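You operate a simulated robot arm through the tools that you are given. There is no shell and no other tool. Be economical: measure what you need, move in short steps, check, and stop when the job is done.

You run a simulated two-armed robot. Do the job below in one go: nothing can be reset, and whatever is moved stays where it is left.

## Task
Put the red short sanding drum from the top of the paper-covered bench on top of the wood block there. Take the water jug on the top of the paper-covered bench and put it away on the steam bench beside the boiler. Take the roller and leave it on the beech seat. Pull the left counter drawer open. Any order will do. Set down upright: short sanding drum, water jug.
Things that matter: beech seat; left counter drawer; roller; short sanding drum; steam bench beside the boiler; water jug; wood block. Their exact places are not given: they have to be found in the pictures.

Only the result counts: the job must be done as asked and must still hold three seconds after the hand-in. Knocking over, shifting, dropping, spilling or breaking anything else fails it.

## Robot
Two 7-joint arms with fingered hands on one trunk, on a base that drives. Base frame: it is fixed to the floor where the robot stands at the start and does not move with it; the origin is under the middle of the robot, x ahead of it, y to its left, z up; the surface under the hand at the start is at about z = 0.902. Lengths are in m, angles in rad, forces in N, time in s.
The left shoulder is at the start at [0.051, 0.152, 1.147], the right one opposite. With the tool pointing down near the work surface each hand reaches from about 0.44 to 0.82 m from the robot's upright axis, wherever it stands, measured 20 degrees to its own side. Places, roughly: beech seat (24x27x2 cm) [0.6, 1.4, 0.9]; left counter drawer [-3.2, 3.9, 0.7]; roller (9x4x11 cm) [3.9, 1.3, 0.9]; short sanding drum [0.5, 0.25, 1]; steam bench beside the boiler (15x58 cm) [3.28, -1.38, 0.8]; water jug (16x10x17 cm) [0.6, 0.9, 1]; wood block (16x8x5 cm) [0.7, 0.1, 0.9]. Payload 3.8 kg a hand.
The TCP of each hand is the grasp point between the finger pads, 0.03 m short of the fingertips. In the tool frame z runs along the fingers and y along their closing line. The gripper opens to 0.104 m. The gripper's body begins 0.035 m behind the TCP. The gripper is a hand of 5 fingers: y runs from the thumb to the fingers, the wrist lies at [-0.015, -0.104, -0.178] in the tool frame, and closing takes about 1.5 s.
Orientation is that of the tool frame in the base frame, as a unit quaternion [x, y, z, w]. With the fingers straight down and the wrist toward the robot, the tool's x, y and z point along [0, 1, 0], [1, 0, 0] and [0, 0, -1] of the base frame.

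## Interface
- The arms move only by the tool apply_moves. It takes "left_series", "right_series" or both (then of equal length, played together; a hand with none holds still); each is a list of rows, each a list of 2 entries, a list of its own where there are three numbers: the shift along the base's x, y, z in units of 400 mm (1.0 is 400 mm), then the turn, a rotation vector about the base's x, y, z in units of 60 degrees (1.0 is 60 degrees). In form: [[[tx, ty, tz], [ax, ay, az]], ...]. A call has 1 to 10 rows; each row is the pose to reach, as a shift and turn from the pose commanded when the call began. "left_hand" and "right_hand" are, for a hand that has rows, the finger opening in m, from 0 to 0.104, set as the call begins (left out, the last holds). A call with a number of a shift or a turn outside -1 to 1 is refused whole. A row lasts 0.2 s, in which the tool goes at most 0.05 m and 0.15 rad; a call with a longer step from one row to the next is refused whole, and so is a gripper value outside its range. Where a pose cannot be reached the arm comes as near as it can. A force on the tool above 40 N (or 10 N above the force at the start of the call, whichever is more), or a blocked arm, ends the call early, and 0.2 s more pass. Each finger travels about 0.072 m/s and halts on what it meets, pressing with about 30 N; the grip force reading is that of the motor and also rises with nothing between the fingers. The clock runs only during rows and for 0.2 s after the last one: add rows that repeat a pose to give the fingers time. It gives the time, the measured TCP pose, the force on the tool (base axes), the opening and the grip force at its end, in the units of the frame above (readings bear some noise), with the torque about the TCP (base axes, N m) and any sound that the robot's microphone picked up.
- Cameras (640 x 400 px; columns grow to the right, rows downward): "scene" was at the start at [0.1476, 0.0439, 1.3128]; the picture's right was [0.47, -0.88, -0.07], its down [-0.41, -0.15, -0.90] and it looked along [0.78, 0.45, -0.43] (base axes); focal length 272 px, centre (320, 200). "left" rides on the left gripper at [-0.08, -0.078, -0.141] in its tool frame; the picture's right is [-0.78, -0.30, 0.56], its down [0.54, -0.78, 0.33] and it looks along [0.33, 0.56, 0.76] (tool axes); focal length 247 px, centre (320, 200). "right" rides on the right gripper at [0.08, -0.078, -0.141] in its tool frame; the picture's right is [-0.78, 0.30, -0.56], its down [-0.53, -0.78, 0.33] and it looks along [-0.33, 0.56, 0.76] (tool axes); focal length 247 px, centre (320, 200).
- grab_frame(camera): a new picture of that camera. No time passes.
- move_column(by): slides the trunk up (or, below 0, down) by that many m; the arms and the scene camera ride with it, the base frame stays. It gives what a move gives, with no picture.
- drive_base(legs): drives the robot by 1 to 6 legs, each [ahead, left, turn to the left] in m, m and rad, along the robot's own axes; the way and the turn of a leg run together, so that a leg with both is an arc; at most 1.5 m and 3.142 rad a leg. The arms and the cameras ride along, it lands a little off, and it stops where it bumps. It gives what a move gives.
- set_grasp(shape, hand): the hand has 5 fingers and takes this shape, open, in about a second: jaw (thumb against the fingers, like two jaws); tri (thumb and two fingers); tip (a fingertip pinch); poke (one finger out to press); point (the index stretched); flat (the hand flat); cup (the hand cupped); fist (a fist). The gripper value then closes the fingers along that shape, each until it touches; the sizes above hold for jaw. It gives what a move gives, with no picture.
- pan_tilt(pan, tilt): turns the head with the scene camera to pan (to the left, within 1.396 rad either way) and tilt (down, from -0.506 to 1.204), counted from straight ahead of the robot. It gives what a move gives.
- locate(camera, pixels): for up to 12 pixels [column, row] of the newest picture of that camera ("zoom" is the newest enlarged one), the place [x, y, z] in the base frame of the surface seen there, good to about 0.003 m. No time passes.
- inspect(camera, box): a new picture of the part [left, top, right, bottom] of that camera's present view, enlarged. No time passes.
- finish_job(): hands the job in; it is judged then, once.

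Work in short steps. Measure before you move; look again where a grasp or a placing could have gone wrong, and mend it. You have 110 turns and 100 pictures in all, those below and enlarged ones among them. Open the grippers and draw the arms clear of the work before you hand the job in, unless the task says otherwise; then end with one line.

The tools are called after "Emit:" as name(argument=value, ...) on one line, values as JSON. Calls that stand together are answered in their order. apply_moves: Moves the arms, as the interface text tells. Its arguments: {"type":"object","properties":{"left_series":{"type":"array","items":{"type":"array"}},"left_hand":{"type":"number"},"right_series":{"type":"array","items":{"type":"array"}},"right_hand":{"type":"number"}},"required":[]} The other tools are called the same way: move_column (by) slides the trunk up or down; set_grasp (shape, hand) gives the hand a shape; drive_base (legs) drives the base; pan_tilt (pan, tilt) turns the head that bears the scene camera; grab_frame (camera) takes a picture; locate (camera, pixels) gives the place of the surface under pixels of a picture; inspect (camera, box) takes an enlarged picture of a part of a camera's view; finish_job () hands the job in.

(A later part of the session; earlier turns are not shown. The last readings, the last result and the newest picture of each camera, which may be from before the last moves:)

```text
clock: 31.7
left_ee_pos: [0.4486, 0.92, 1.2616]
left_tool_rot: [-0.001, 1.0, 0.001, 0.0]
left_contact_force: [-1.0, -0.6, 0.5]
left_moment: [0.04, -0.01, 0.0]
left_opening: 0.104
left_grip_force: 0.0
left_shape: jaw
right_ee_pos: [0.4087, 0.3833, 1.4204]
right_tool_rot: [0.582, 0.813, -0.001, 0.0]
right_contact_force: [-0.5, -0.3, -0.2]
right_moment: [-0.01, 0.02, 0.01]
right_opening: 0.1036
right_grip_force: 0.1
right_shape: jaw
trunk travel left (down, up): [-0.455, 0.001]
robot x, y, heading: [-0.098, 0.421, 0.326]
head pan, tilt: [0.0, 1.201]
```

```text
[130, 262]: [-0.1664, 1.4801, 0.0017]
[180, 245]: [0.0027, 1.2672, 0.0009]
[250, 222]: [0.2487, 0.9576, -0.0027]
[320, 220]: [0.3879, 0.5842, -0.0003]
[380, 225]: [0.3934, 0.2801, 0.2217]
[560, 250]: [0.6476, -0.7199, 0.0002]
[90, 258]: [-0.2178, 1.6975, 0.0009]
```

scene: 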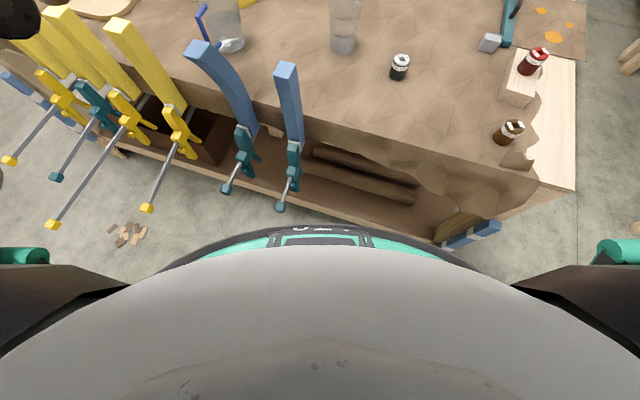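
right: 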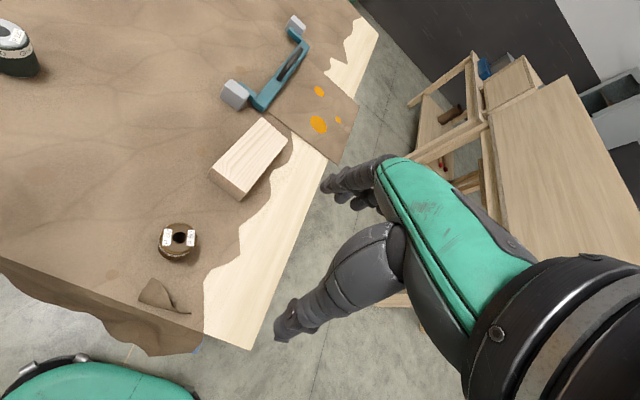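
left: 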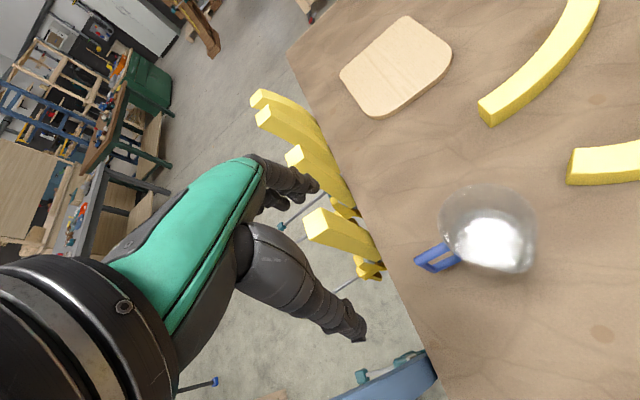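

Turning the robot straight (heading 0) brings the left shoulder closer without nearing the bars much. I move about 0.1 m left and turn −0.325.

Emit:
drive_base(legs=[[0.032, 0.095, -0.325]])

Emit:
pan_tilt(pan=0.7, tilt=0.65)

Emit:
grab_frame(camera="scene")

```text
clock: 33.1
left_ee_pos: [0.5942, 0.8125, 1.2636]
left_tool_rot: [0.163, 0.987, 0.001, 0.0]
left_contact_force: [-0.7, 0.4, 0.0]
left_moment: [0.06, -0.02, 0.0]
left_opening: 0.1042
left_grip_force: 0.0
left_shape: jaw
right_ee_pos: [0.3843, 0.3172, 1.4187]
right_tool_rot: [0.708, 0.706, 0.001, -0.001]
right_contact_force: [0.6, 0.0, 0.7]
right_moment: [0.0, 0.01, -0.01]
right_opening: 0.1037
right_grip_force: 0.0
right_shape: jaw
trunk travel left (down, up): [-0.455, 0.001]
robot x, y, heading: [-0.0841, 0.5186, -0.007]
head pan, tilt: [0.0, 1.201]
```

```text
clock: 34.2
left_ee_pos: [0.5958, 0.8146, 1.2624]
left_tool_rot: [0.163, 0.987, 0.0, 0.0]
left_contact_force: [-0.7, 1.1, -0.4]
left_moment: [0.01, 0.0, 0.02]
left_opening: 0.1039
left_grip_force: 0.0
left_shape: jaw
right_ee_pos: [0.3858, 0.3192, 1.42]
right_tool_rot: [0.709, 0.705, 0.0, 0.0]
right_contact_force: [0.3, -0.3, 1.4]
right_moment: [0.04, -0.03, 0.02]
right_opening: 0.1036
right_grip_force: 0.0
right_shape: jaw
trunk travel left (down, up): [-0.455, 0.001]
robot x, y, heading: [-0.0809, 0.5205, -0.004]
head pan, tilt: [0.7, 0.649]
```

```text
70 pictures are left
```

scene: 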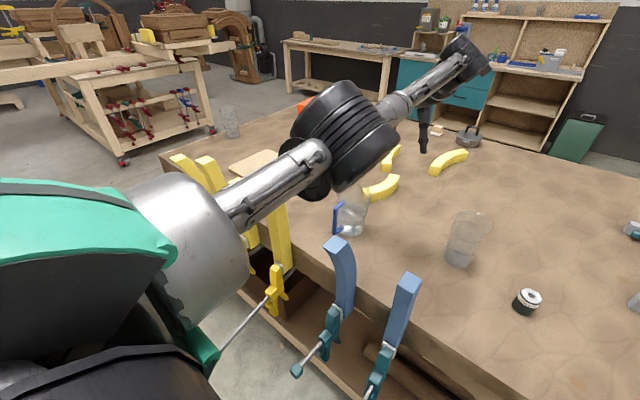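

Now I bring the hand above the handle (0.470, 0.922) at z≈1.23, yaw 90°.

Emit:
apply_moves(left_series=[[[-0.08, 0.07, 0], [0, 0, 0.08]], [[-0.16, 0.14, 0], [0, 0, 0.16]], [[-0.24, 0.21, -0.02], [0, 0, 0.24]], [[-0.3125, 0.27, -0.05], [0, 0, 0.313]], [[-0.3125, 0.27, -0.08], [0, 0, 0.313]], [[-0.3125, 0.27, -0.08], [0, 0, 0.313]]])

Emit:
grab_frame(camera="scene")

Emit:
grab_frame(camera="left")

```text
clock: 35.6
left_ee_pos: [0.4684, 0.9206, 1.2317]
left_tool_rot: [-0.001, 1.0, -0.001, -0.001]
left_contact_force: [0.3, 0.3, 0.2]
left_moment: [-0.02, 0.02, 0.0]
left_opening: 0.104
left_grip_force: 0.1
left_shape: jaw
right_ee_pos: [0.3859, 0.3169, 1.4197]
right_tool_rot: [0.708, 0.706, 0.0, 0.0]
right_contact_force: [-0.3, 0.2, -0.5]
right_moment: [0.02, -0.01, 0.02]
right_opening: 0.1039
right_grip_force: 0.1
right_shape: jaw
trunk travel left (down, up): [-0.455, 0.001]
robot x, y, heading: [-0.0843, 0.5228, 0.002]
head pan, tilt: [0.7, 0.649]
```

```text
69 pictures are left
```

scene: 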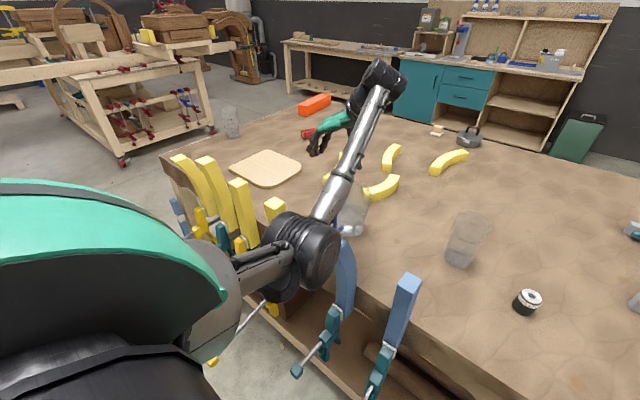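

```text
68 pictures are left
```

left: 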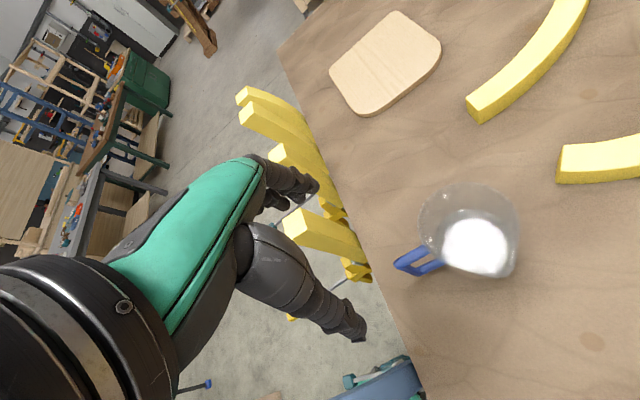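

The elbow hangs near the blue form top (345,250). I measure its height before descending.

Emit:
locate(camera="scene", pixels=[[300, 280], [285, 295], [330, 270], [320, 225], [345, 262], [265, 280], [312, 292]])

Emit:
inspect(camera="left", box=[380, 170, 530, 290])

```text
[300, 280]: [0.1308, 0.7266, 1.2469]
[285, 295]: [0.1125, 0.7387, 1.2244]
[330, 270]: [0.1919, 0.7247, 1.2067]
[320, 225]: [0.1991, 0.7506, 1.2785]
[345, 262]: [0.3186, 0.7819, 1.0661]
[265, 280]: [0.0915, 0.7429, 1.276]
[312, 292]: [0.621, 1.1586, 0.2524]
```

```text
3.33 times, centred on (455, 230) of left
```

zoom: 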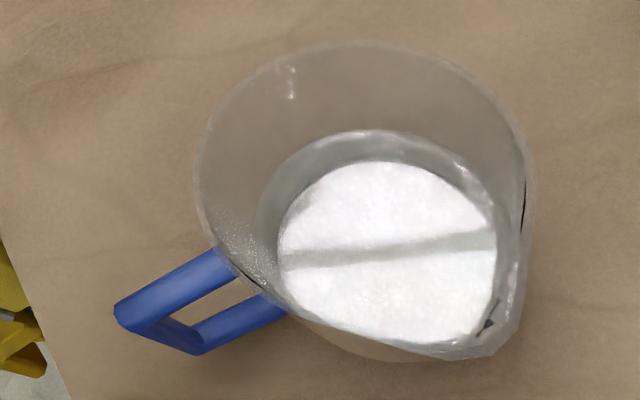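

Elbow bottom is ~1.2 at x≈0.15–0.22 and would sag toward the form (top 1.125) as the hand lowers. I back up 0.035 m so the arm stays straighter, then restore the hand.

Emit:
drive_base(legs=[[-0.035, 0, 0]])

```text
clock: 36.5
left_ee_pos: [0.443, 0.9214, 1.2261]
left_tool_rot: [0.0, 1.0, 0.0, -0.004]
left_contact_force: [0.3, 0.1, -0.2]
left_moment: [0.03, 0.07, -0.02]
left_opening: 0.1042
left_grip_force: 0.1
left_shape: jaw
right_ee_pos: [0.3624, 0.3184, 1.4167]
right_tool_rot: [0.709, 0.706, -0.003, -0.003]
right_contact_force: [0.9, 0.4, -0.4]
right_moment: [-0.02, 0.07, -0.01]
right_opening: 0.1034
right_grip_force: 0.1
right_shape: jaw
trunk travel left (down, up): [-0.455, 0.001]
robot x, y, heading: [-0.1123, 0.5188, -0.002]
head pan, tilt: [0.7, 0.649]
```

Next: x to 0.472 and down to z≈1.11 (fingertips above the rim at 1.07), then check alignment.

Emit:
apply_moves(left_series=[[[0.07, 0.001, 0], [0, 0, 0]], [[0.072, 0.001, -0.1], [0, 0, 0]], [[0.072, 0.001, -0.2], [0, 0, 0]], [[0.072, 0.001, -0.28], [0, 0, 0]], [[0.072, 0.001, -0.28], [0, 0, 0]]])

Emit:
grab_frame(camera="left")

Emit:
grab_frame(camera="scene")

```text
clock: 37.7
left_ee_pos: [0.462, 0.9208, 1.1189]
left_tool_rot: [0.0, 1.0, 0.0, 0.0]
left_contact_force: [0.0, 0.1, 0.1]
left_moment: [0.02, 0.02, -0.03]
left_opening: 0.1042
left_grip_force: 0.1
left_shape: jaw
right_ee_pos: [0.3511, 0.3176, 1.4199]
right_tool_rot: [0.709, 0.706, 0.0, -0.001]
right_contact_force: [0.1, 0.3, -0.5]
right_moment: [-0.05, -0.03, 0.01]
right_opening: 0.1036
right_grip_force: 0.0
right_shape: jaw
trunk travel left (down, up): [-0.455, 0.001]
robot x, y, heading: [-0.1151, 0.523, -0.003]
head pan, tilt: [0.7, 0.649]
```

```text
66 pictures are left
```

left: 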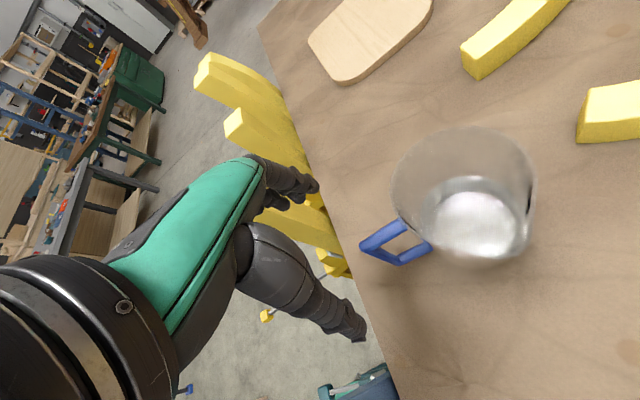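

```text
65 pictures are left
```

scene: 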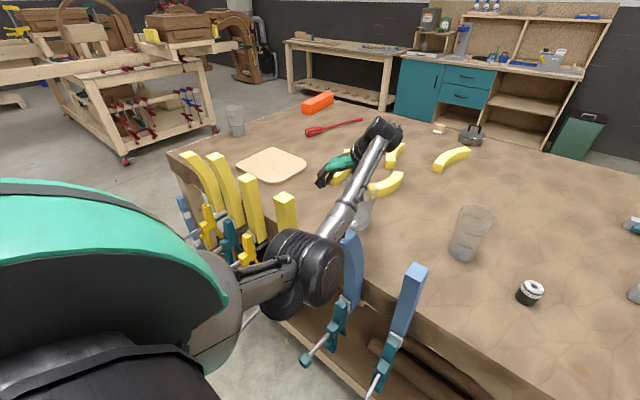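

I measure the handle in the left picture at (365,245), (382,233), (400,222), (384,255).

Emit:
inspect(camera="left", box=[340, 190, 460, 280])

Emit:
locate(camera="left", pixels=[[366, 243], [382, 233], [398, 224], [382, 255], [402, 261], [420, 251]])

Emit:
locate(camera="scene", pixels=[[335, 285], [318, 300], [350, 240], [346, 250], [340, 225], [325, 245]])

```text
4.44 times, centred on (400, 235) of left
```

zoom: 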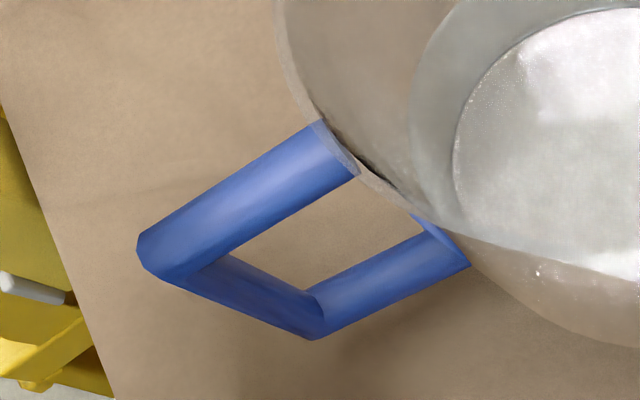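

```text
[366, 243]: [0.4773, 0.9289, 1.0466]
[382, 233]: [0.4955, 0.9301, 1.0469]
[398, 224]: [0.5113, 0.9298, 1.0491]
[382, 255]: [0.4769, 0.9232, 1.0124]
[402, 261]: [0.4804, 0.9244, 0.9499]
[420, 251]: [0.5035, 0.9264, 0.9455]
```

```text
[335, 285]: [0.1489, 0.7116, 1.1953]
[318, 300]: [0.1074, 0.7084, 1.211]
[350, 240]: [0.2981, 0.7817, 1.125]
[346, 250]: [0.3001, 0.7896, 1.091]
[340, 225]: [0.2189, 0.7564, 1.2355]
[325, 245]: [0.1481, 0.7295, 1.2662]
```

Handle rod: outer bar centre (0.478, 0.9265), top at 1.05. I descend in steps to z≈1.022 with small corrections.

Emit:
apply_moves(left_series=[[[0.035, 0.014, -0.06], [0, 0, 0]], [[0.036, 0.015, -0.12], [0, 0, 0]], [[0.036, 0.015, -0.18], [0, 0, 0]], [[0.036, 0.015, -0.22], [0, 0, 0]], [[0.036, 0.015, -0.24], [0, 0, 0]], [[0.036, 0.015, -0.24], [0, 0, 0]]])

Emit:
grab_frame(camera="left")

Emit:
inspect(camera="scene", box=[240, 110, 440, 310])

```text
clock: 39.1
left_ee_pos: [0.4785, 0.9291, 1.0213]
left_tool_rot: [0.0, 1.0, 0.0, 0.0]
left_contact_force: [0.0, -0.6, 0.3]
left_moment: [0.0, 0.01, -0.04]
left_opening: 0.1039
left_grip_force: 0.1
left_shape: jaw
right_ee_pos: [0.3507, 0.3185, 1.4193]
right_tool_rot: [0.709, 0.705, -0.001, -0.001]
right_contact_force: [-1.3, 0.0, -0.6]
right_moment: [0.04, 0.01, -0.03]
right_opening: 0.1036
right_grip_force: 0.1
right_shape: jaw
trunk travel left (down, up): [-0.455, 0.001]
robot x, y, heading: [-0.115, 0.5205, -0.0]
head pan, tilt: [0.7, 0.649]
```

```text
63 pictures are left
```

left: 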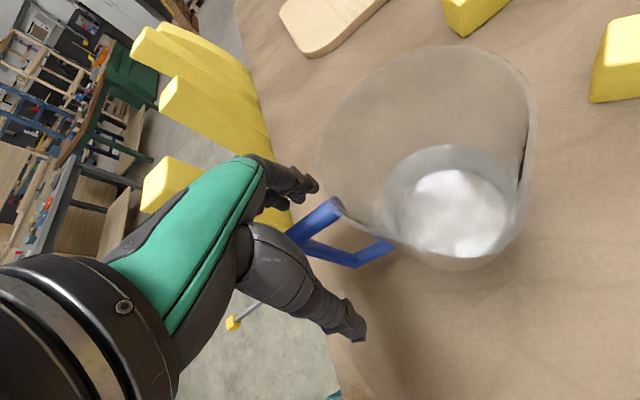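

```text
2.00 times, centred on (340, 210) of scene
```

zoom: 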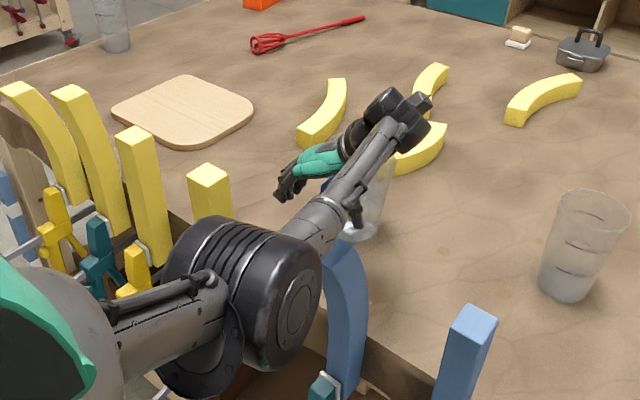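

The handle lies between thumb and fingers. I close gradually.

Emit:
apply_moves(left_series=[[[0, 0, 0], [0, 0, 0]], [[0, 0, 0], [0, 0, 0]], [[0, 0, 0], [0, 0, 0]], [[0, 0, 0], [0, 0, 0]], [[0, 0, 0], [0, 0, 0]], [[0, 0, 0], [0, 0, 0]], [[0, 0, 0], [0, 0, 0]], [[0, 0, 0], [0, 0, 0]], [[0, 0, 0], [0, 0, 0]]], left_hand=0.0)

Emit:
grab_frame(camera="left")

```text
clock: 41.1
left_ee_pos: [0.4791, 0.9291, 1.0212]
left_tool_rot: [0.0, 1.0, 0.0, -0.001]
left_contact_force: [-1.2, -1.1, -1.0]
left_moment: [0.01, 0.05, -0.03]
left_opening: 0.0036
left_grip_force: 30.1
left_shape: jaw
right_ee_pos: [0.3515, 0.3189, 1.4196]
right_tool_rot: [0.709, 0.705, -0.001, 0.0]
right_contact_force: [-0.5, 0.3, 0.2]
right_moment: [-0.02, 0.0, 0.0]
right_opening: 0.1034
right_grip_force: 0.1
right_shape: jaw
trunk travel left (down, up): [-0.455, 0.001]
robot x, y, heading: [-0.1168, 0.5174, -0.004]
head pan, tilt: [0.7, 0.649]
```

```text
61 pictures are left
```

left: 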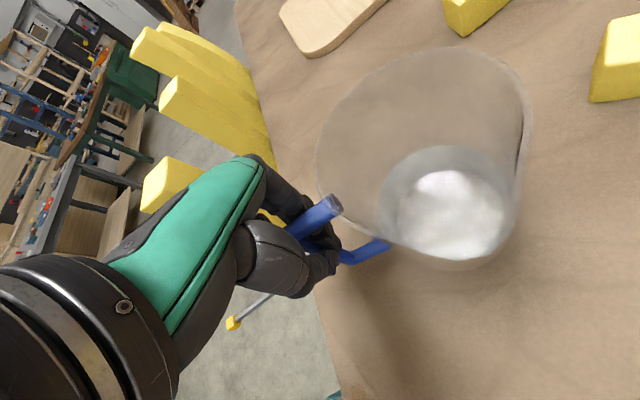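

Fingers wrap the handle (reading 0.0036, 30 N). Test lift by 2 cm, slowly.

Emit:
apply_moves(left_series=[[[0, 0, 0.01], [0, 0, 0]], [[0, 0, 0.025], [0, 0, 0]], [[0, 0, 0.05], [0, 0, 0]], [[0, 0, 0.05], [0, 0, 0]], [[0, 0, 0.05], [0, 0, 0]]])

Emit:
grab_frame(camera="left")

Emit:
inspect(camera="scene", box=[300, 130, 440, 260])

```text
clock: 42.3
left_ee_pos: [0.4784, 0.9283, 1.0422]
left_tool_rot: [0.0, 1.0, 0.0, -0.001]
left_contact_force: [0.9, 0.5, -4.8]
left_moment: [-0.01, 0.31, 0.03]
left_opening: 0.004
left_grip_force: 29.9
left_shape: jaw
right_ee_pos: [0.3533, 0.3195, 1.4188]
right_tool_rot: [0.709, 0.705, 0.0, -0.001]
right_contact_force: [-0.8, -0.3, -0.6]
right_moment: [-0.03, -0.04, -0.02]
right_opening: 0.1038
right_grip_force: 0.1
right_shape: jaw
trunk travel left (down, up): [-0.455, 0.001]
robot x, y, heading: [-0.1145, 0.5206, -0.002]
head pan, tilt: [0.7, 0.649]
```

```text
60 pictures are left
```

left: 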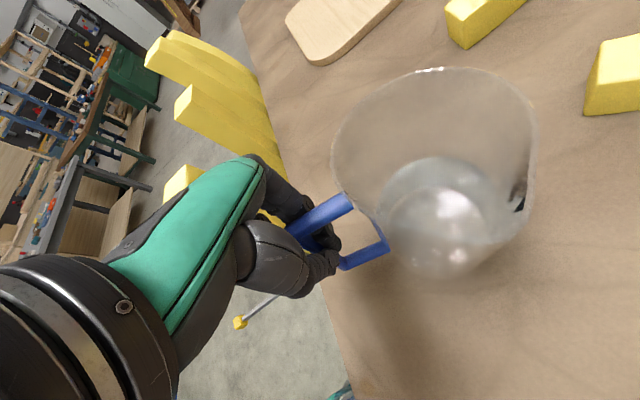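

```text
3.08 times, centred on (370, 195) of scene
```

zoom: 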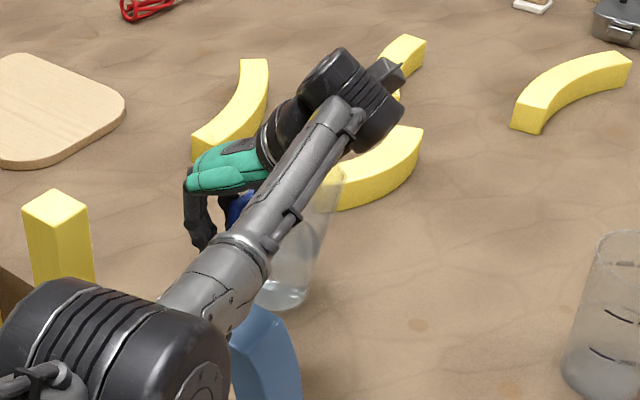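

The jug (≈4.8 N) seems to have sagged a little. I measure the handle's bars to get the tilt: top bar (310,228), (345,206); bottom bar (350,263), (385,245); vertical.

Emit:
locate(camera="left", pixels=[[318, 222], [345, 207], [350, 263], [382, 249], [383, 232], [300, 232], [440, 72], [360, 175]])

Emit:
inspect(camera="left", box=[270, 50, 560, 300])

```text
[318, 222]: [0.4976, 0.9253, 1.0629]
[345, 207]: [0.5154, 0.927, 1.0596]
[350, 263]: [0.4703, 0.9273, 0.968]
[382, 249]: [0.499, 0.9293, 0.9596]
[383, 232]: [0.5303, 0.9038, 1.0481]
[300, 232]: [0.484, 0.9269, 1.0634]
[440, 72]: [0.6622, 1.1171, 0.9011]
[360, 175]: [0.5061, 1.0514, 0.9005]
```

```text
1.60 times, centred on (415, 175) of left
```

zoom: 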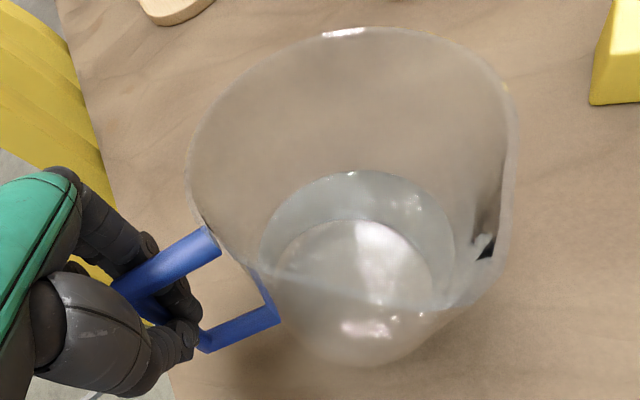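

Tilt is about 0.17 rad (far side down), no spill. I lift gently, turning the hand −0.17 rad about y to level the jug, and pulling slightly back.

Emit:
apply_moves(left_series=[[[0, 0, 0.03], [0, -0.02, 0]], [[0, 0, 0.08], [0, -0.045, 0]], [[0, 0, 0.14], [0, -0.07, 0]], [[0, 0, 0.2], [0, -0.1, 0]], [[0, 0, 0.27], [0, -0.13, 0]], [[-0.02, 0, 0.34], [0, -0.16, 0]], [[-0.05, 0, 0.41], [0, -0.162, 0]], [[-0.08, 0, 0.48], [0, -0.162, 0]], [[-0.1, 0, 0.54], [0, -0.162, 0]], [[-0.11, 0, 0.58], [0, -0.162, 0]]])

Emit:
grab_frame(camera="scene")

Emit:
grab_frame(camera="left")

```text
clock: 44.5
left_ee_pos: [0.4335, 0.9276, 1.2746]
left_tool_rot: [0.0, 0.996, 0.0, 0.084]
left_contact_force: [0.6, -0.4, -4.8]
left_moment: [-0.05, 0.42, 0.0]
left_opening: 0.0038
left_grip_force: 30.2
left_shape: jaw
right_ee_pos: [0.3517, 0.3197, 1.4184]
right_tool_rot: [0.709, 0.706, 0.0, -0.001]
right_contact_force: [0.5, 0.6, -0.1]
right_moment: [-0.01, 0.05, 0.02]
right_opening: 0.1038
right_grip_force: 0.1
right_shape: jaw
trunk travel left (down, up): [-0.455, 0.001]
robot x, y, heading: [-0.114, 0.5204, -0.002]
head pan, tilt: [0.7, 0.649]
```

```text
57 pictures are left
```

scene: 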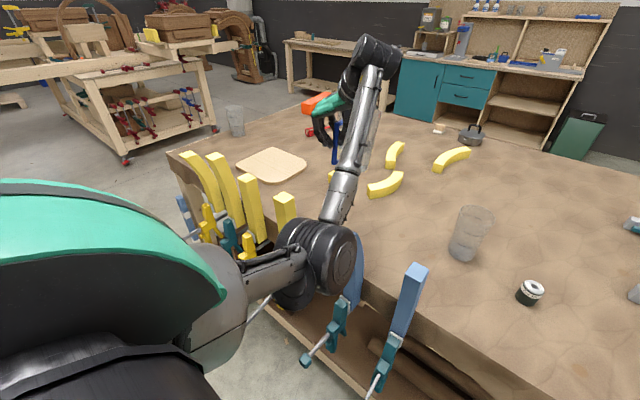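

```text
56 pictures are left
```

left: 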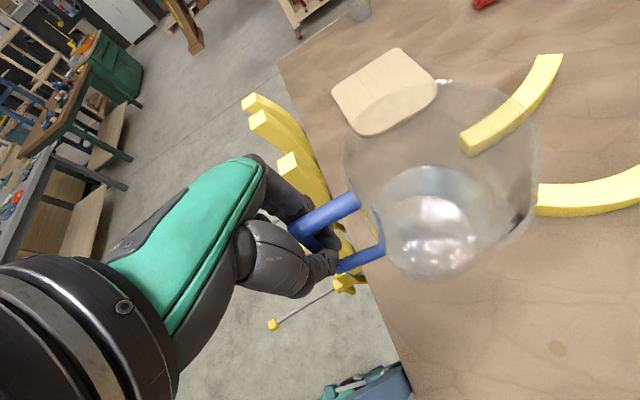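

The jug is held steadily, roughly level, base ≈1.155. I raise it a bit more, then back away from the bench slowly.

Emit:
apply_moves(left_series=[[[-0.02, 0, 0.04], [0, 0, 0]], [[-0.05, 0, 0.08], [0, 0, 0]], [[-0.09, 0, 0.12], [0, 0, 0]], [[-0.12, 0, 0.13], [0, 0, 0]], [[-0.12, 0, 0.13], [0, 0, 0]]])

Emit:
drive_base(legs=[[-0.3, 0, 0], [-0.3, 0, 0]])

Emit:
pan_tilt(pan=-0.6, tilt=0.2)

Emit:
grab_frame(camera="scene")

Emit:
grab_frame(camera="left")

```text
clock: 45.7
left_ee_pos: [0.3874, 0.9277, 1.3268]
left_tool_rot: [0.0, 0.996, 0.0, 0.084]
left_contact_force: [-0.3, 0.0, -5.0]
left_moment: [-0.01, 0.41, -0.01]
left_opening: 0.0041
left_grip_force: 30.8
left_shape: jaw
right_ee_pos: [0.3516, 0.3183, 1.4191]
right_tool_rot: [0.709, 0.706, -0.001, -0.001]
right_contact_force: [0.0, 0.3, -0.2]
right_moment: [-0.01, 0.02, 0.0]
right_opening: 0.1036
right_grip_force: 0.0
right_shape: jaw
trunk travel left (down, up): [-0.455, 0.001]
robot x, y, heading: [-0.1169, 0.521, -0.008]
head pan, tilt: [0.7, 0.649]
```

```text
clock: 48.9
left_ee_pos: [-0.0093, 0.9264, 1.325]
left_tool_rot: [-0.002, 0.997, -0.002, 0.082]
left_contact_force: [0.1, -0.2, -4.7]
left_moment: [-0.15, 0.25, 0.03]
left_opening: 0.0034
left_grip_force: 29.7
left_shape: jaw
right_ee_pos: [-0.043, 0.319, 1.4193]
right_tool_rot: [0.708, 0.706, -0.002, -0.001]
right_contact_force: [0.6, 0.7, -1.0]
right_moment: [-0.01, 0.05, 0.01]
right_opening: 0.1039
right_grip_force: 0.1
right_shape: jaw
trunk travel left (down, up): [-0.455, 0.001]
robot x, y, heading: [-0.5163, 0.518, 0.002]
head pan, tilt: [0.7, 0.649]
stopped in leg 2: the robot was blocked; the commanded pose is now the measured one
```

```text
clock: 50.4
left_ee_pos: [-0.0095, 0.9272, 1.3253]
left_tool_rot: [-0.002, 0.997, -0.001, 0.083]
left_contact_force: [-0.6, -0.3, -5.8]
left_moment: [-0.14, 0.26, 0.01]
left_opening: 0.0032
left_grip_force: 30.4
left_shape: jaw
right_ee_pos: [-0.0431, 0.3183, 1.4185]
right_tool_rot: [0.708, 0.706, -0.001, -0.001]
right_contact_force: [-0.3, -0.4, -0.4]
right_moment: [0.0, -0.03, 0.03]
right_opening: 0.1036
right_grip_force: 0.0
right_shape: jaw
trunk travel left (down, up): [-0.455, 0.001]
robot x, y, heading: [-0.5147, 0.5149, 0.001]
head pan, tilt: [-0.6, 0.201]
```

```text
55 pictures are left
```

scene: 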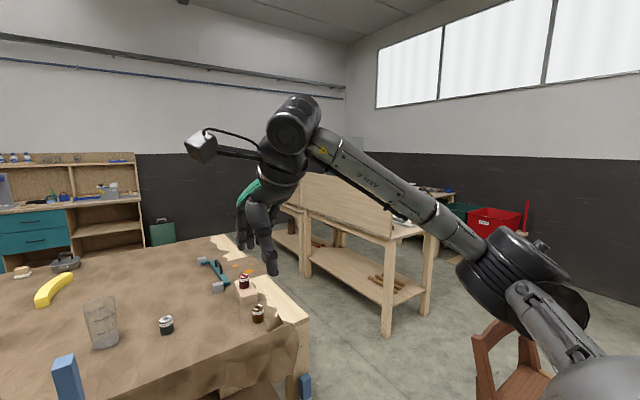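

```text
54 pictures are left
```

left: 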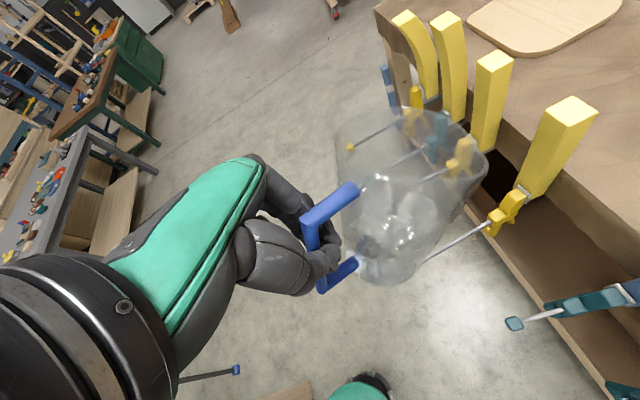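

The base bumped something behind at x≈−0.515, and the jug swung in the grip. I check the jug's attitude and look behind on both sides.

Emit:
locate(camera="left", pixels=[[352, 192], [318, 213], [308, 236], [326, 283], [352, 264], [310, 220], [483, 160], [345, 125], [385, 275]])

Emit:
pan_tilt(pan=-1.39, tilt=0.6)

Emit:
grab_frame(camera="scene")

Emit:
grab_frame(camera="right")

```text
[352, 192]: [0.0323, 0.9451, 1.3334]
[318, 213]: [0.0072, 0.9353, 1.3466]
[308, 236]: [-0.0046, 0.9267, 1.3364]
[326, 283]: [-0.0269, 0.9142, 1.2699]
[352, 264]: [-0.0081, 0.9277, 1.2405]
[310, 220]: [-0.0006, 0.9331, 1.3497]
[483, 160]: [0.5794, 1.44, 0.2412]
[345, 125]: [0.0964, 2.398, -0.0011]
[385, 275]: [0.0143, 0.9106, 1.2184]
```

```text
clock: 51.5
left_ee_pos: [-0.0108, 0.926, 1.3264]
left_tool_rot: [-0.002, 0.996, -0.001, 0.084]
left_contact_force: [-0.1, 0.0, -5.0]
left_moment: [-0.15, 0.21, 0.01]
left_opening: 0.0032
left_grip_force: 30.1
left_shape: jaw
right_ee_pos: [-0.0435, 0.3183, 1.4199]
right_tool_rot: [0.707, 0.707, -0.001, -0.001]
right_contact_force: [-0.1, -0.3, 0.7]
right_moment: [-0.01, 0.0, -0.02]
right_opening: 0.104
right_grip_force: 0.0
right_shape: jaw
trunk travel left (down, up): [-0.455, 0.001]
robot x, y, heading: [-0.5183, 0.522, -0.001]
head pan, tilt: [-1.389, 0.6]
```

```text
53 pictures are left
```

scene: 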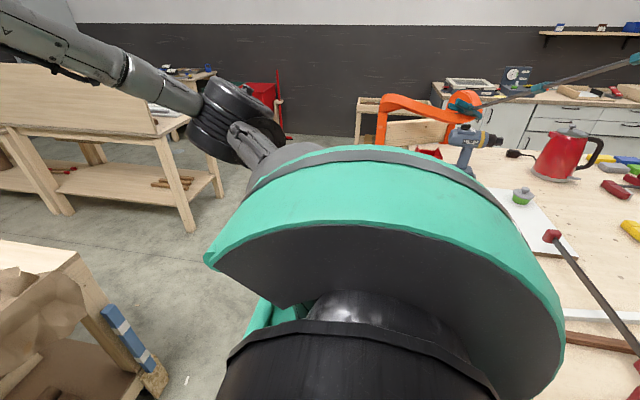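

```text
52 pictures are left
```

right: 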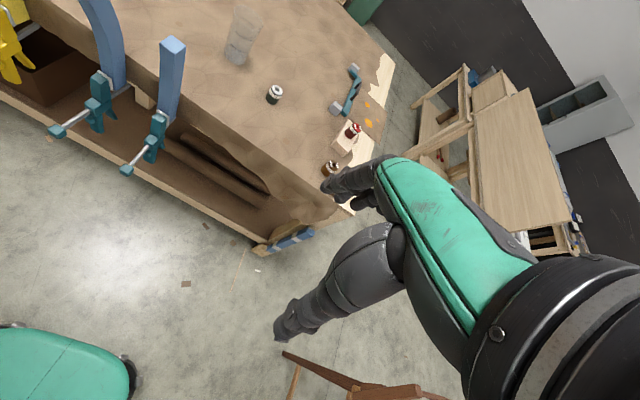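

A table stands behind me (I touched its edge); a chair stands to my right. The jug now leans ~0.37 rad toward its far side. I turn the hand slowly by (0.18, −0.315, 0) rad to level it.

Emit:
apply_moves(left_series=[[[0, 0, 0], [0.03, -0.05, 0]], [[0, 0, 0], [0.06, -0.1, 0]], [[0, 0, 0], [0.09, -0.15, 0]], [[0, 0, 0], [0.12, -0.2, 0]], [[0, 0, 0], [0.15, -0.25, 0]], [[0, 0, 0], [0.172, -0.3, 0]], [[0, 0, 0], [0.172, -0.3, 0]]])

Emit:
grab_frame(camera="left")

Emit:
pan_tilt(pan=0.7, tilt=0.2)

Emit:
grab_frame(camera="scene")

```text
clock: 53.1
left_ee_pos: [-0.0099, 0.9285, 1.3273]
left_tool_rot: [0.006, 0.967, 0.088, 0.238]
left_contact_force: [0.8, -0.4, -5.6]
left_moment: [-0.22, 0.34, -0.01]
left_opening: 0.0033
left_grip_force: 29.9
left_shape: jaw
right_ee_pos: [-0.0434, 0.3187, 1.4198]
right_tool_rot: [0.708, 0.706, 0.0, -0.001]
right_contact_force: [-0.4, 0.0, -0.6]
right_moment: [-0.03, -0.03, 0.01]
right_opening: 0.1036
right_grip_force: 0.1
right_shape: jaw
trunk travel left (down, up): [-0.455, 0.001]
robot x, y, heading: [-0.5125, 0.5165, 0.004]
head pan, tilt: [-1.389, 0.6]
```

```text
51 pictures are left
```

left: 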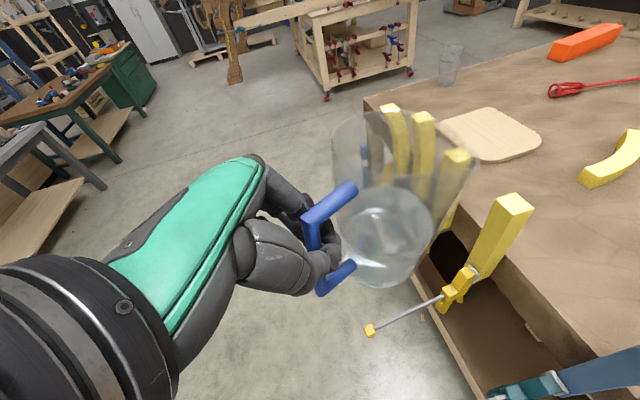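

```text
clock: 55.1
left_ee_pos: [-0.0105, 0.9264, 1.328]
left_tool_rot: [0.006, 0.967, 0.087, 0.238]
left_contact_force: [0.0, 0.1, -6.3]
left_moment: [-0.2, 0.38, 0.01]
left_opening: 0.003
left_grip_force: 30.3
left_shape: jaw
right_ee_pos: [-0.0443, 0.3186, 1.4193]
right_tool_rot: [0.708, 0.706, -0.001, 0.0]
right_contact_force: [-0.3, -0.2, -0.6]
right_moment: [0.02, -0.01, -0.03]
right_opening: 0.1039
right_grip_force: 0.2
right_shape: jaw
trunk travel left (down, up): [-0.455, 0.001]
robot x, y, heading: [-0.5117, 0.5149, 0.002]
head pan, tilt: [0.7, 0.201]
```

```text
50 pictures are left
```

scene: 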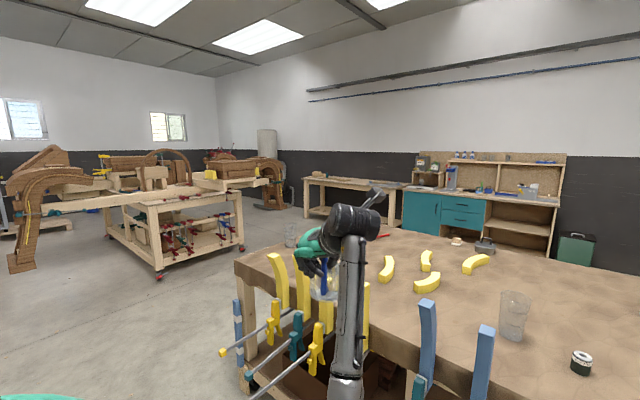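

The jug looks about level now. Before driving I measure the chair in the last right picture at (290,355), (350,385), (420,395), plus bench corner (335,215) and other bench (475,165).

Emit:
locate(camera="right", pixels=[[288, 354], [325, 372], [350, 384], [380, 391], [425, 396], [296, 380], [262, 245], [300, 238], [345, 206], [395, 62], [470, 180], [530, 90]])

Emit:
locate(camera="left", pixels=[[350, 190], [318, 212], [307, 236], [325, 285], [350, 267], [440, 180]])

Emit:
pan_tilt(pan=-1.0, tilt=0.75)

Emit:
grab_frame(camera="scene")

```text
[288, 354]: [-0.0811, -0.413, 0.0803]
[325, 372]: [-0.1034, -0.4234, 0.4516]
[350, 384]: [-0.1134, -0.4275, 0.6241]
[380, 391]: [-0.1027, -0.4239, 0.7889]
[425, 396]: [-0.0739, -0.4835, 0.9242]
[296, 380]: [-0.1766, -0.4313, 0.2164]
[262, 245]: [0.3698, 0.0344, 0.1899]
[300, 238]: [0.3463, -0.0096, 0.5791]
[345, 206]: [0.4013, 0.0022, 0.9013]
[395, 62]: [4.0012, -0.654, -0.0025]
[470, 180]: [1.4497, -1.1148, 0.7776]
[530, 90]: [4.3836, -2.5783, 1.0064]
```

```text
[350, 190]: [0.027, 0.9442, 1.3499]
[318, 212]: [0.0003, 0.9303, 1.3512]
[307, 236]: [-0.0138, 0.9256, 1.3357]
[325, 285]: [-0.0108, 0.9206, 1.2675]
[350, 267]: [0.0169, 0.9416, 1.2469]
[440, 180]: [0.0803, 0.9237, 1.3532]
```

```text
clock: 56.8
left_ee_pos: [-0.0111, 0.9267, 1.3275]
left_tool_rot: [0.006, 0.967, 0.089, 0.239]
left_contact_force: [-0.2, 0.0, -5.7]
left_moment: [-0.23, 0.37, 0.0]
left_opening: 0.0036
left_grip_force: 30.1
left_shape: jaw
right_ee_pos: [-0.046, 0.3188, 1.4203]
right_tool_rot: [0.708, 0.707, -0.001, -0.001]
right_contact_force: [-0.5, 0.3, 1.0]
right_moment: [-0.02, -0.03, 0.0]
right_opening: 0.1039
right_grip_force: 0.2
right_shape: jaw
trunk travel left (down, up): [-0.455, 0.001]
robot x, y, heading: [-0.5134, 0.5164, 0.001]
head pan, tilt: [-1.0, 0.75]
```

```text
49 pictures are left
```

scene: 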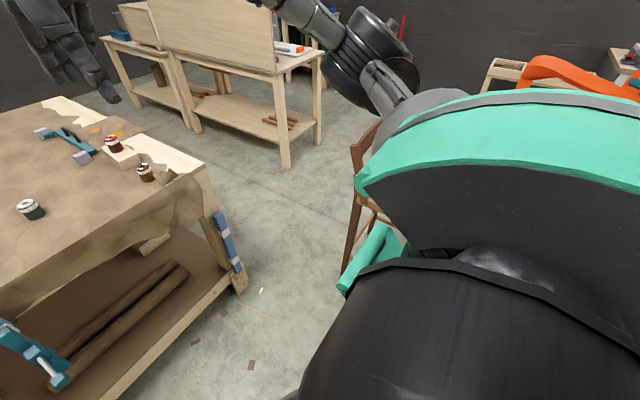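

The jug is level (top bar 1.351→1.350). The chair leaves too little room on the right (gap ≈0.59 m), so I go around the bench's left end, where the floor is open: ahead 0.1, then left about 2.1.

Emit:
drive_base(legs=[[0.08, 0, 0], [0, 0.7, 0], [0, 0.7, 0], [0, 0.75, 0]])

Emit:
pan_tilt(pan=0.0, tilt=0.3)

Emit:
grab_frame(camera="scene")

Emit:
grab_frame(camera="left")

```text
clock: 68.6
left_ee_pos: [0.0867, 3.1066, 1.3276]
left_tool_rot: [0.012, 0.967, 0.088, 0.239]
left_contact_force: [-0.2, 0.0, -4.7]
left_moment: [-0.26, 0.33, -0.02]
left_opening: 0.0035
left_grip_force: 29.4
left_shape: jaw
right_ee_pos: [0.0432, 2.4983, 1.4182]
right_tool_rot: [0.711, 0.703, -0.001, -0.001]
right_contact_force: [-0.1, -0.5, -0.1]
right_moment: [0.02, 0.0, 0.0]
right_opening: 0.1038
right_grip_force: 0.0
right_shape: jaw
trunk travel left (down, up): [-0.455, 0.001]
robot x, y, heading: [-0.4228, 2.7021, -0.008]
head pan, tilt: [-1.0, 0.75]
```

```text
clock: 69.9
left_ee_pos: [0.0855, 3.108, 1.3261]
left_tool_rot: [0.011, 0.967, 0.087, 0.238]
left_contact_force: [-0.4, 0.4, -5.5]
left_moment: [-0.26, 0.31, -0.01]
left_opening: 0.0036
left_grip_force: 30.3
left_shape: jaw
right_ee_pos: [0.0448, 2.4994, 1.4193]
right_tool_rot: [0.711, 0.703, 0.0, 0.0]
right_contact_force: [0.9, -0.4, -0.1]
right_moment: [0.03, 0.03, -0.01]
right_opening: 0.1039
right_grip_force: 0.1
right_shape: jaw
trunk travel left (down, up): [-0.455, 0.001]
robot x, y, heading: [-0.4221, 2.7077, -0.014]
head pan, tilt: [0.0, 0.3]
```

```text
48 pictures are left
```

scene: 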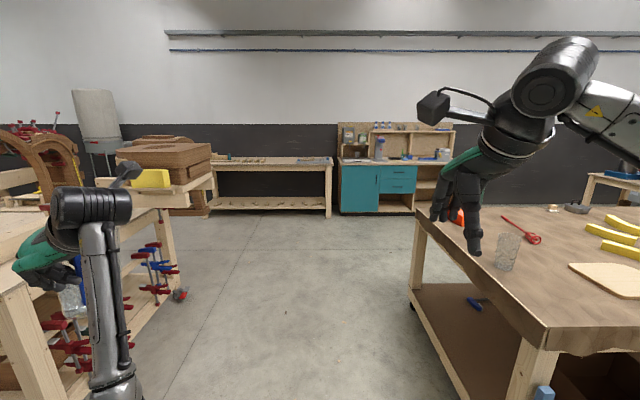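

```text
47 pictures are left
```

left: 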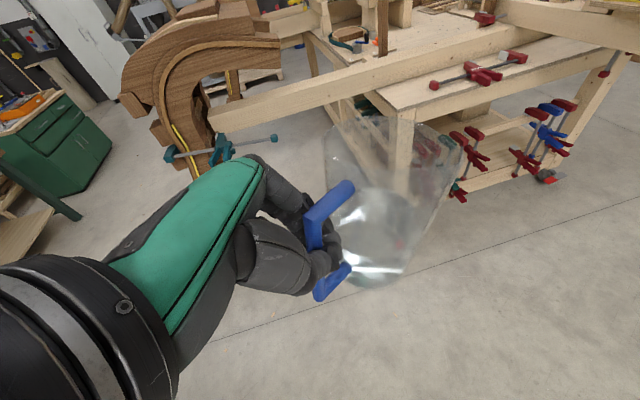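

Jug still fine. The aisle ahead is clear: bench's left end at y≈1.85, cart at y≈3.9. I drive ahead 2.8 m past the bench, then turn right and look.

Emit:
drive_base(legs=[[1.4, 0, 0], [1.4, 0, 0], [0, 0, -0.8], [0, 0, -0.77]])

Emit:
pan_tilt(pan=0.1, tilt=0.25)

Emit:
grab_frame(camera="scene")

Emit:
grab_frame(camera="left")

```text
clock: 87.3
left_ee_pos: [2.7471, 2.2146, 1.327]
left_tool_rot: [0.686, 0.682, -0.105, 0.231]
left_contact_force: [-0.4, -0.2, -5.7]
left_moment: [0.26, 0.24, -0.04]
left_opening: 0.0033
left_grip_force: 30.2
left_shape: jaw
right_ee_pos: [2.1383, 2.2427, 1.4188]
right_tool_rot: [1.0, 0.003, -0.002, 0.0]
right_contact_force: [0.6, 0.3, -1.2]
right_moment: [0.05, 0.01, -0.02]
right_opening: 0.1038
right_grip_force: 0.2
right_shape: jaw
trunk travel left (down, up): [-0.455, 0.001]
robot x, y, heading: [2.3331, 2.7129, -1.563]
head pan, tilt: [0.0, 0.3]
```

```text
clock: 88.0
left_ee_pos: [2.7468, 2.2135, 1.3269]
left_tool_rot: [0.686, 0.682, -0.105, 0.23]
left_contact_force: [-0.9, -0.6, -5.4]
left_moment: [0.32, 0.27, -0.04]
left_opening: 0.0035
left_grip_force: 30.1
left_shape: jaw
right_ee_pos: [2.1361, 2.2429, 1.4187]
right_tool_rot: [1.0, 0.003, -0.002, -0.001]
right_contact_force: [0.4, 0.0, -0.1]
right_moment: [-0.02, -0.01, -0.01]
right_opening: 0.1039
right_grip_force: 0.1
right_shape: jaw
trunk travel left (down, up): [-0.455, 0.001]
robot x, y, heading: [2.3325, 2.7186, -1.563]
head pan, tilt: [0.099, 0.25]
```

```text
46 pictures are left
```

scene: 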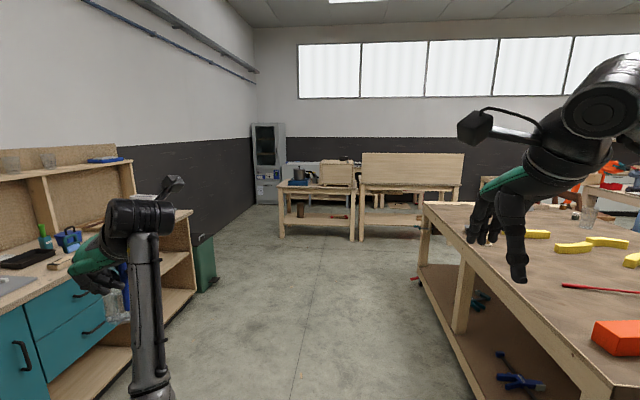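

```text
45 pictures are left
```

left: 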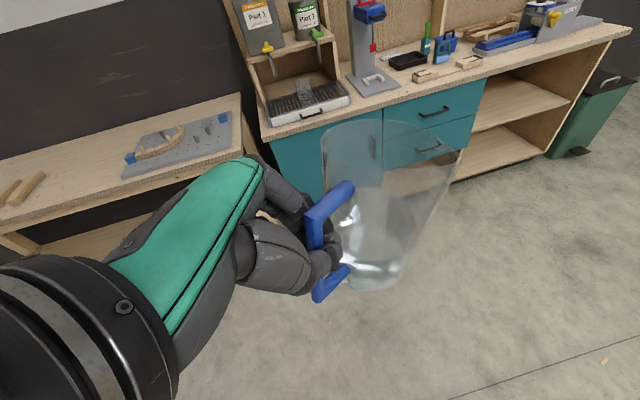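

Ahead at (300,180) stands a bench with a pot — likely the steam bench with the boiler. The way is clear; I drive ahead 2.2 m.

Emit:
drive_base(legs=[[1.1, 0, 0], [1.1, 0.2, 0]])

Emit:
pan_tilt(pan=0.1, tilt=0.3)

Emit:
inspect(camera="scene", box=[180, 120, 440, 290])

```text
clock: 99.0
left_ee_pos: [2.8946, -0.0101, 1.3277]
left_tool_rot: [0.695, 0.673, -0.108, 0.23]
left_contact_force: [-0.9, 0.1, -5.1]
left_moment: [0.35, 0.26, -0.01]
left_opening: 0.0032
left_grip_force: 30.0
left_shape: jaw
right_ee_pos: [2.2864, 0.0368, 1.4195]
right_tool_rot: [1.0, -0.01, 0.001, -0.001]
right_contact_force: [-0.6, 0.8, -0.2]
right_moment: [-0.02, -0.02, 0.0]
right_opening: 0.104
right_grip_force: 0.1
right_shape: jaw
trunk travel left (down, up): [-0.455, 0.001]
robot x, y, heading: [2.4964, 0.4992, -1.589]
head pan, tilt: [0.099, 0.25]
```

```text
clock: 99.6
left_ee_pos: [2.8939, -0.0107, 1.3269]
left_tool_rot: [0.695, 0.673, -0.108, 0.229]
left_contact_force: [-0.4, 0.2, -6.0]
left_moment: [0.32, 0.28, -0.02]
left_opening: 0.0036
left_grip_force: 29.7
left_shape: jaw
right_ee_pos: [2.2869, 0.0356, 1.4203]
right_tool_rot: [1.0, -0.011, 0.0, 0.0]
right_contact_force: [-0.5, -1.3, 0.2]
right_moment: [-0.01, 0.0, -0.02]
right_opening: 0.1037
right_grip_force: 0.0
right_shape: jaw
trunk travel left (down, up): [-0.455, 0.001]
robot x, y, heading: [2.4962, 0.4976, -1.595]
head pan, tilt: [0.099, 0.3]
```

```text
2.35 times, centred on (310, 205) of scene
```

zoom: 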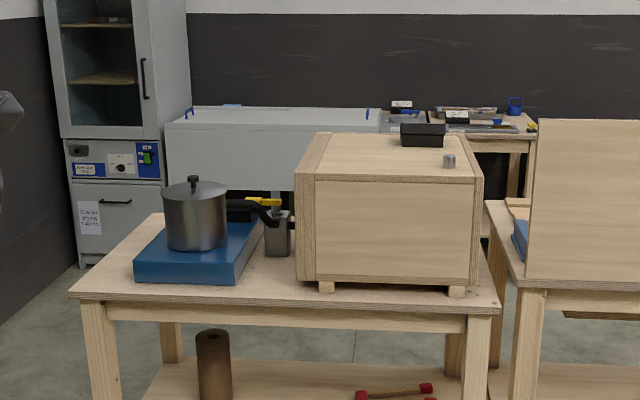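

This is the steam bench: boiler pot on a blue heater at (195,240). I measure the free strip left of the heater and surrounding edges.

Emit:
locate(camera="zoom", pixels=[[78, 291], [154, 220], [138, 262], [163, 228], [140, 282], [235, 282], [258, 292], [115, 270], [135, 245], [275, 270], [190, 210], [298, 285]])

```text
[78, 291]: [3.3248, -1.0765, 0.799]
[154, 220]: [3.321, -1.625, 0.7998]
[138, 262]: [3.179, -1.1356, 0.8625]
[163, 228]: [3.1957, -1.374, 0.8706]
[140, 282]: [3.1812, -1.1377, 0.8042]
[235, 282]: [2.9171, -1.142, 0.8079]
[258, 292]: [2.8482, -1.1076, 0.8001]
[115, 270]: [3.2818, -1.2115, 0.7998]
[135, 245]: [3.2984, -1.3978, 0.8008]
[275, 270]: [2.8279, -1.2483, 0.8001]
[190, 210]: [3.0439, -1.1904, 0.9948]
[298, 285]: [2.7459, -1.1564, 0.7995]
```

The free strip is x 3.19–3.33, y −1.08 to −1.63, z 0.80. I turn the hand −0.48 rad about z so the jug lines up with the strip (handle toward me), extend it 8 cm, and raise the right hand out of the way.

Emit:
apply_moves(left_series=[[[0, -0.02, 0], [0, 0, -0.05]], [[0, -0.045, 0], [0, 0, -0.11]], [[0, -0.07, 0], [0, 0, -0.17]], [[0, -0.1, 0], [0, 0, -0.23]], [[0, -0.13, 0], [0, 0, -0.29]], [[0, -0.16, 0], [0, 0, -0.35]], [[0, -0.18, 0], [0, 0, -0.41]], [[0, -0.2, 0], [0, 0, -0.458]], [[0, -0.2, 0], [0, 0, -0.458]]], right_series=[[[0, 0.03, 0.05], [0, 0, 0]], [[0, 0.06, 0.1], [0, 0, 0]], [[0, 0.1, 0.17], [0, 0, 0]], [[0, 0.15, 0.24], [0, 0, 0]], [[0, 0.2, 0.31], [0, 0, 0]], [[0, 0.24, 0.38], [0, 0, 0]], [[0, 0.25, 0.45], [0, 0, 0]], [[0, 0.25, 0.5], [0, 0, 0]], [[0, 0.25, 0.5], [0, 0, 0]]])

Emit:
grab_frame(camera="left")

```text
clock: 101.6
left_ee_pos: [2.8943, -0.0921, 1.3278]
left_tool_rot: [0.835, 0.488, -0.16, 0.197]
left_contact_force: [0.0, 0.8, -4.4]
left_moment: [0.38, 0.07, 0.01]
left_opening: 0.0036
left_grip_force: 30.9
left_shape: jaw
right_ee_pos: [2.2873, 0.1336, 1.6206]
right_tool_rot: [1.0, -0.011, 0.001, -0.001]
right_contact_force: [-0.2, 0.8, 0.2]
right_moment: [0.01, 0.01, -0.01]
right_opening: 0.1039
right_grip_force: 0.1
right_shape: jaw
trunk travel left (down, up): [-0.455, 0.001]
robot x, y, heading: [2.4949, 0.4979, -1.59]
head pan, tilt: [0.099, 0.3]
```

```text
43 pictures are left
```

left: 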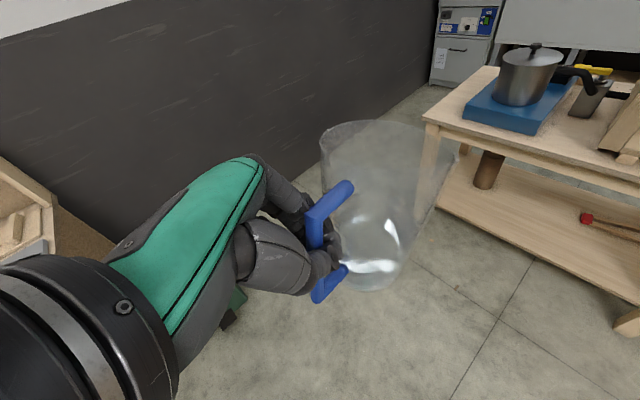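

I measure the jug's attitude in hand.

Emit:
locate(camera="left", pixels=[[318, 211], [333, 199], [348, 188], [312, 237], [322, 292], [343, 272], [330, 285], [390, 285]])

```text
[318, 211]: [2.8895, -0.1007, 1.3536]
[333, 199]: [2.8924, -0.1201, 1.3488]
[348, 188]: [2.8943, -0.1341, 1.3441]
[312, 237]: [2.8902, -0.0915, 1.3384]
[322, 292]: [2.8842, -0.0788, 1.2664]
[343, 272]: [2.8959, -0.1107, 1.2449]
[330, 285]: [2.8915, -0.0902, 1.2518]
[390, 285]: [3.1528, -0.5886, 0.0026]
```

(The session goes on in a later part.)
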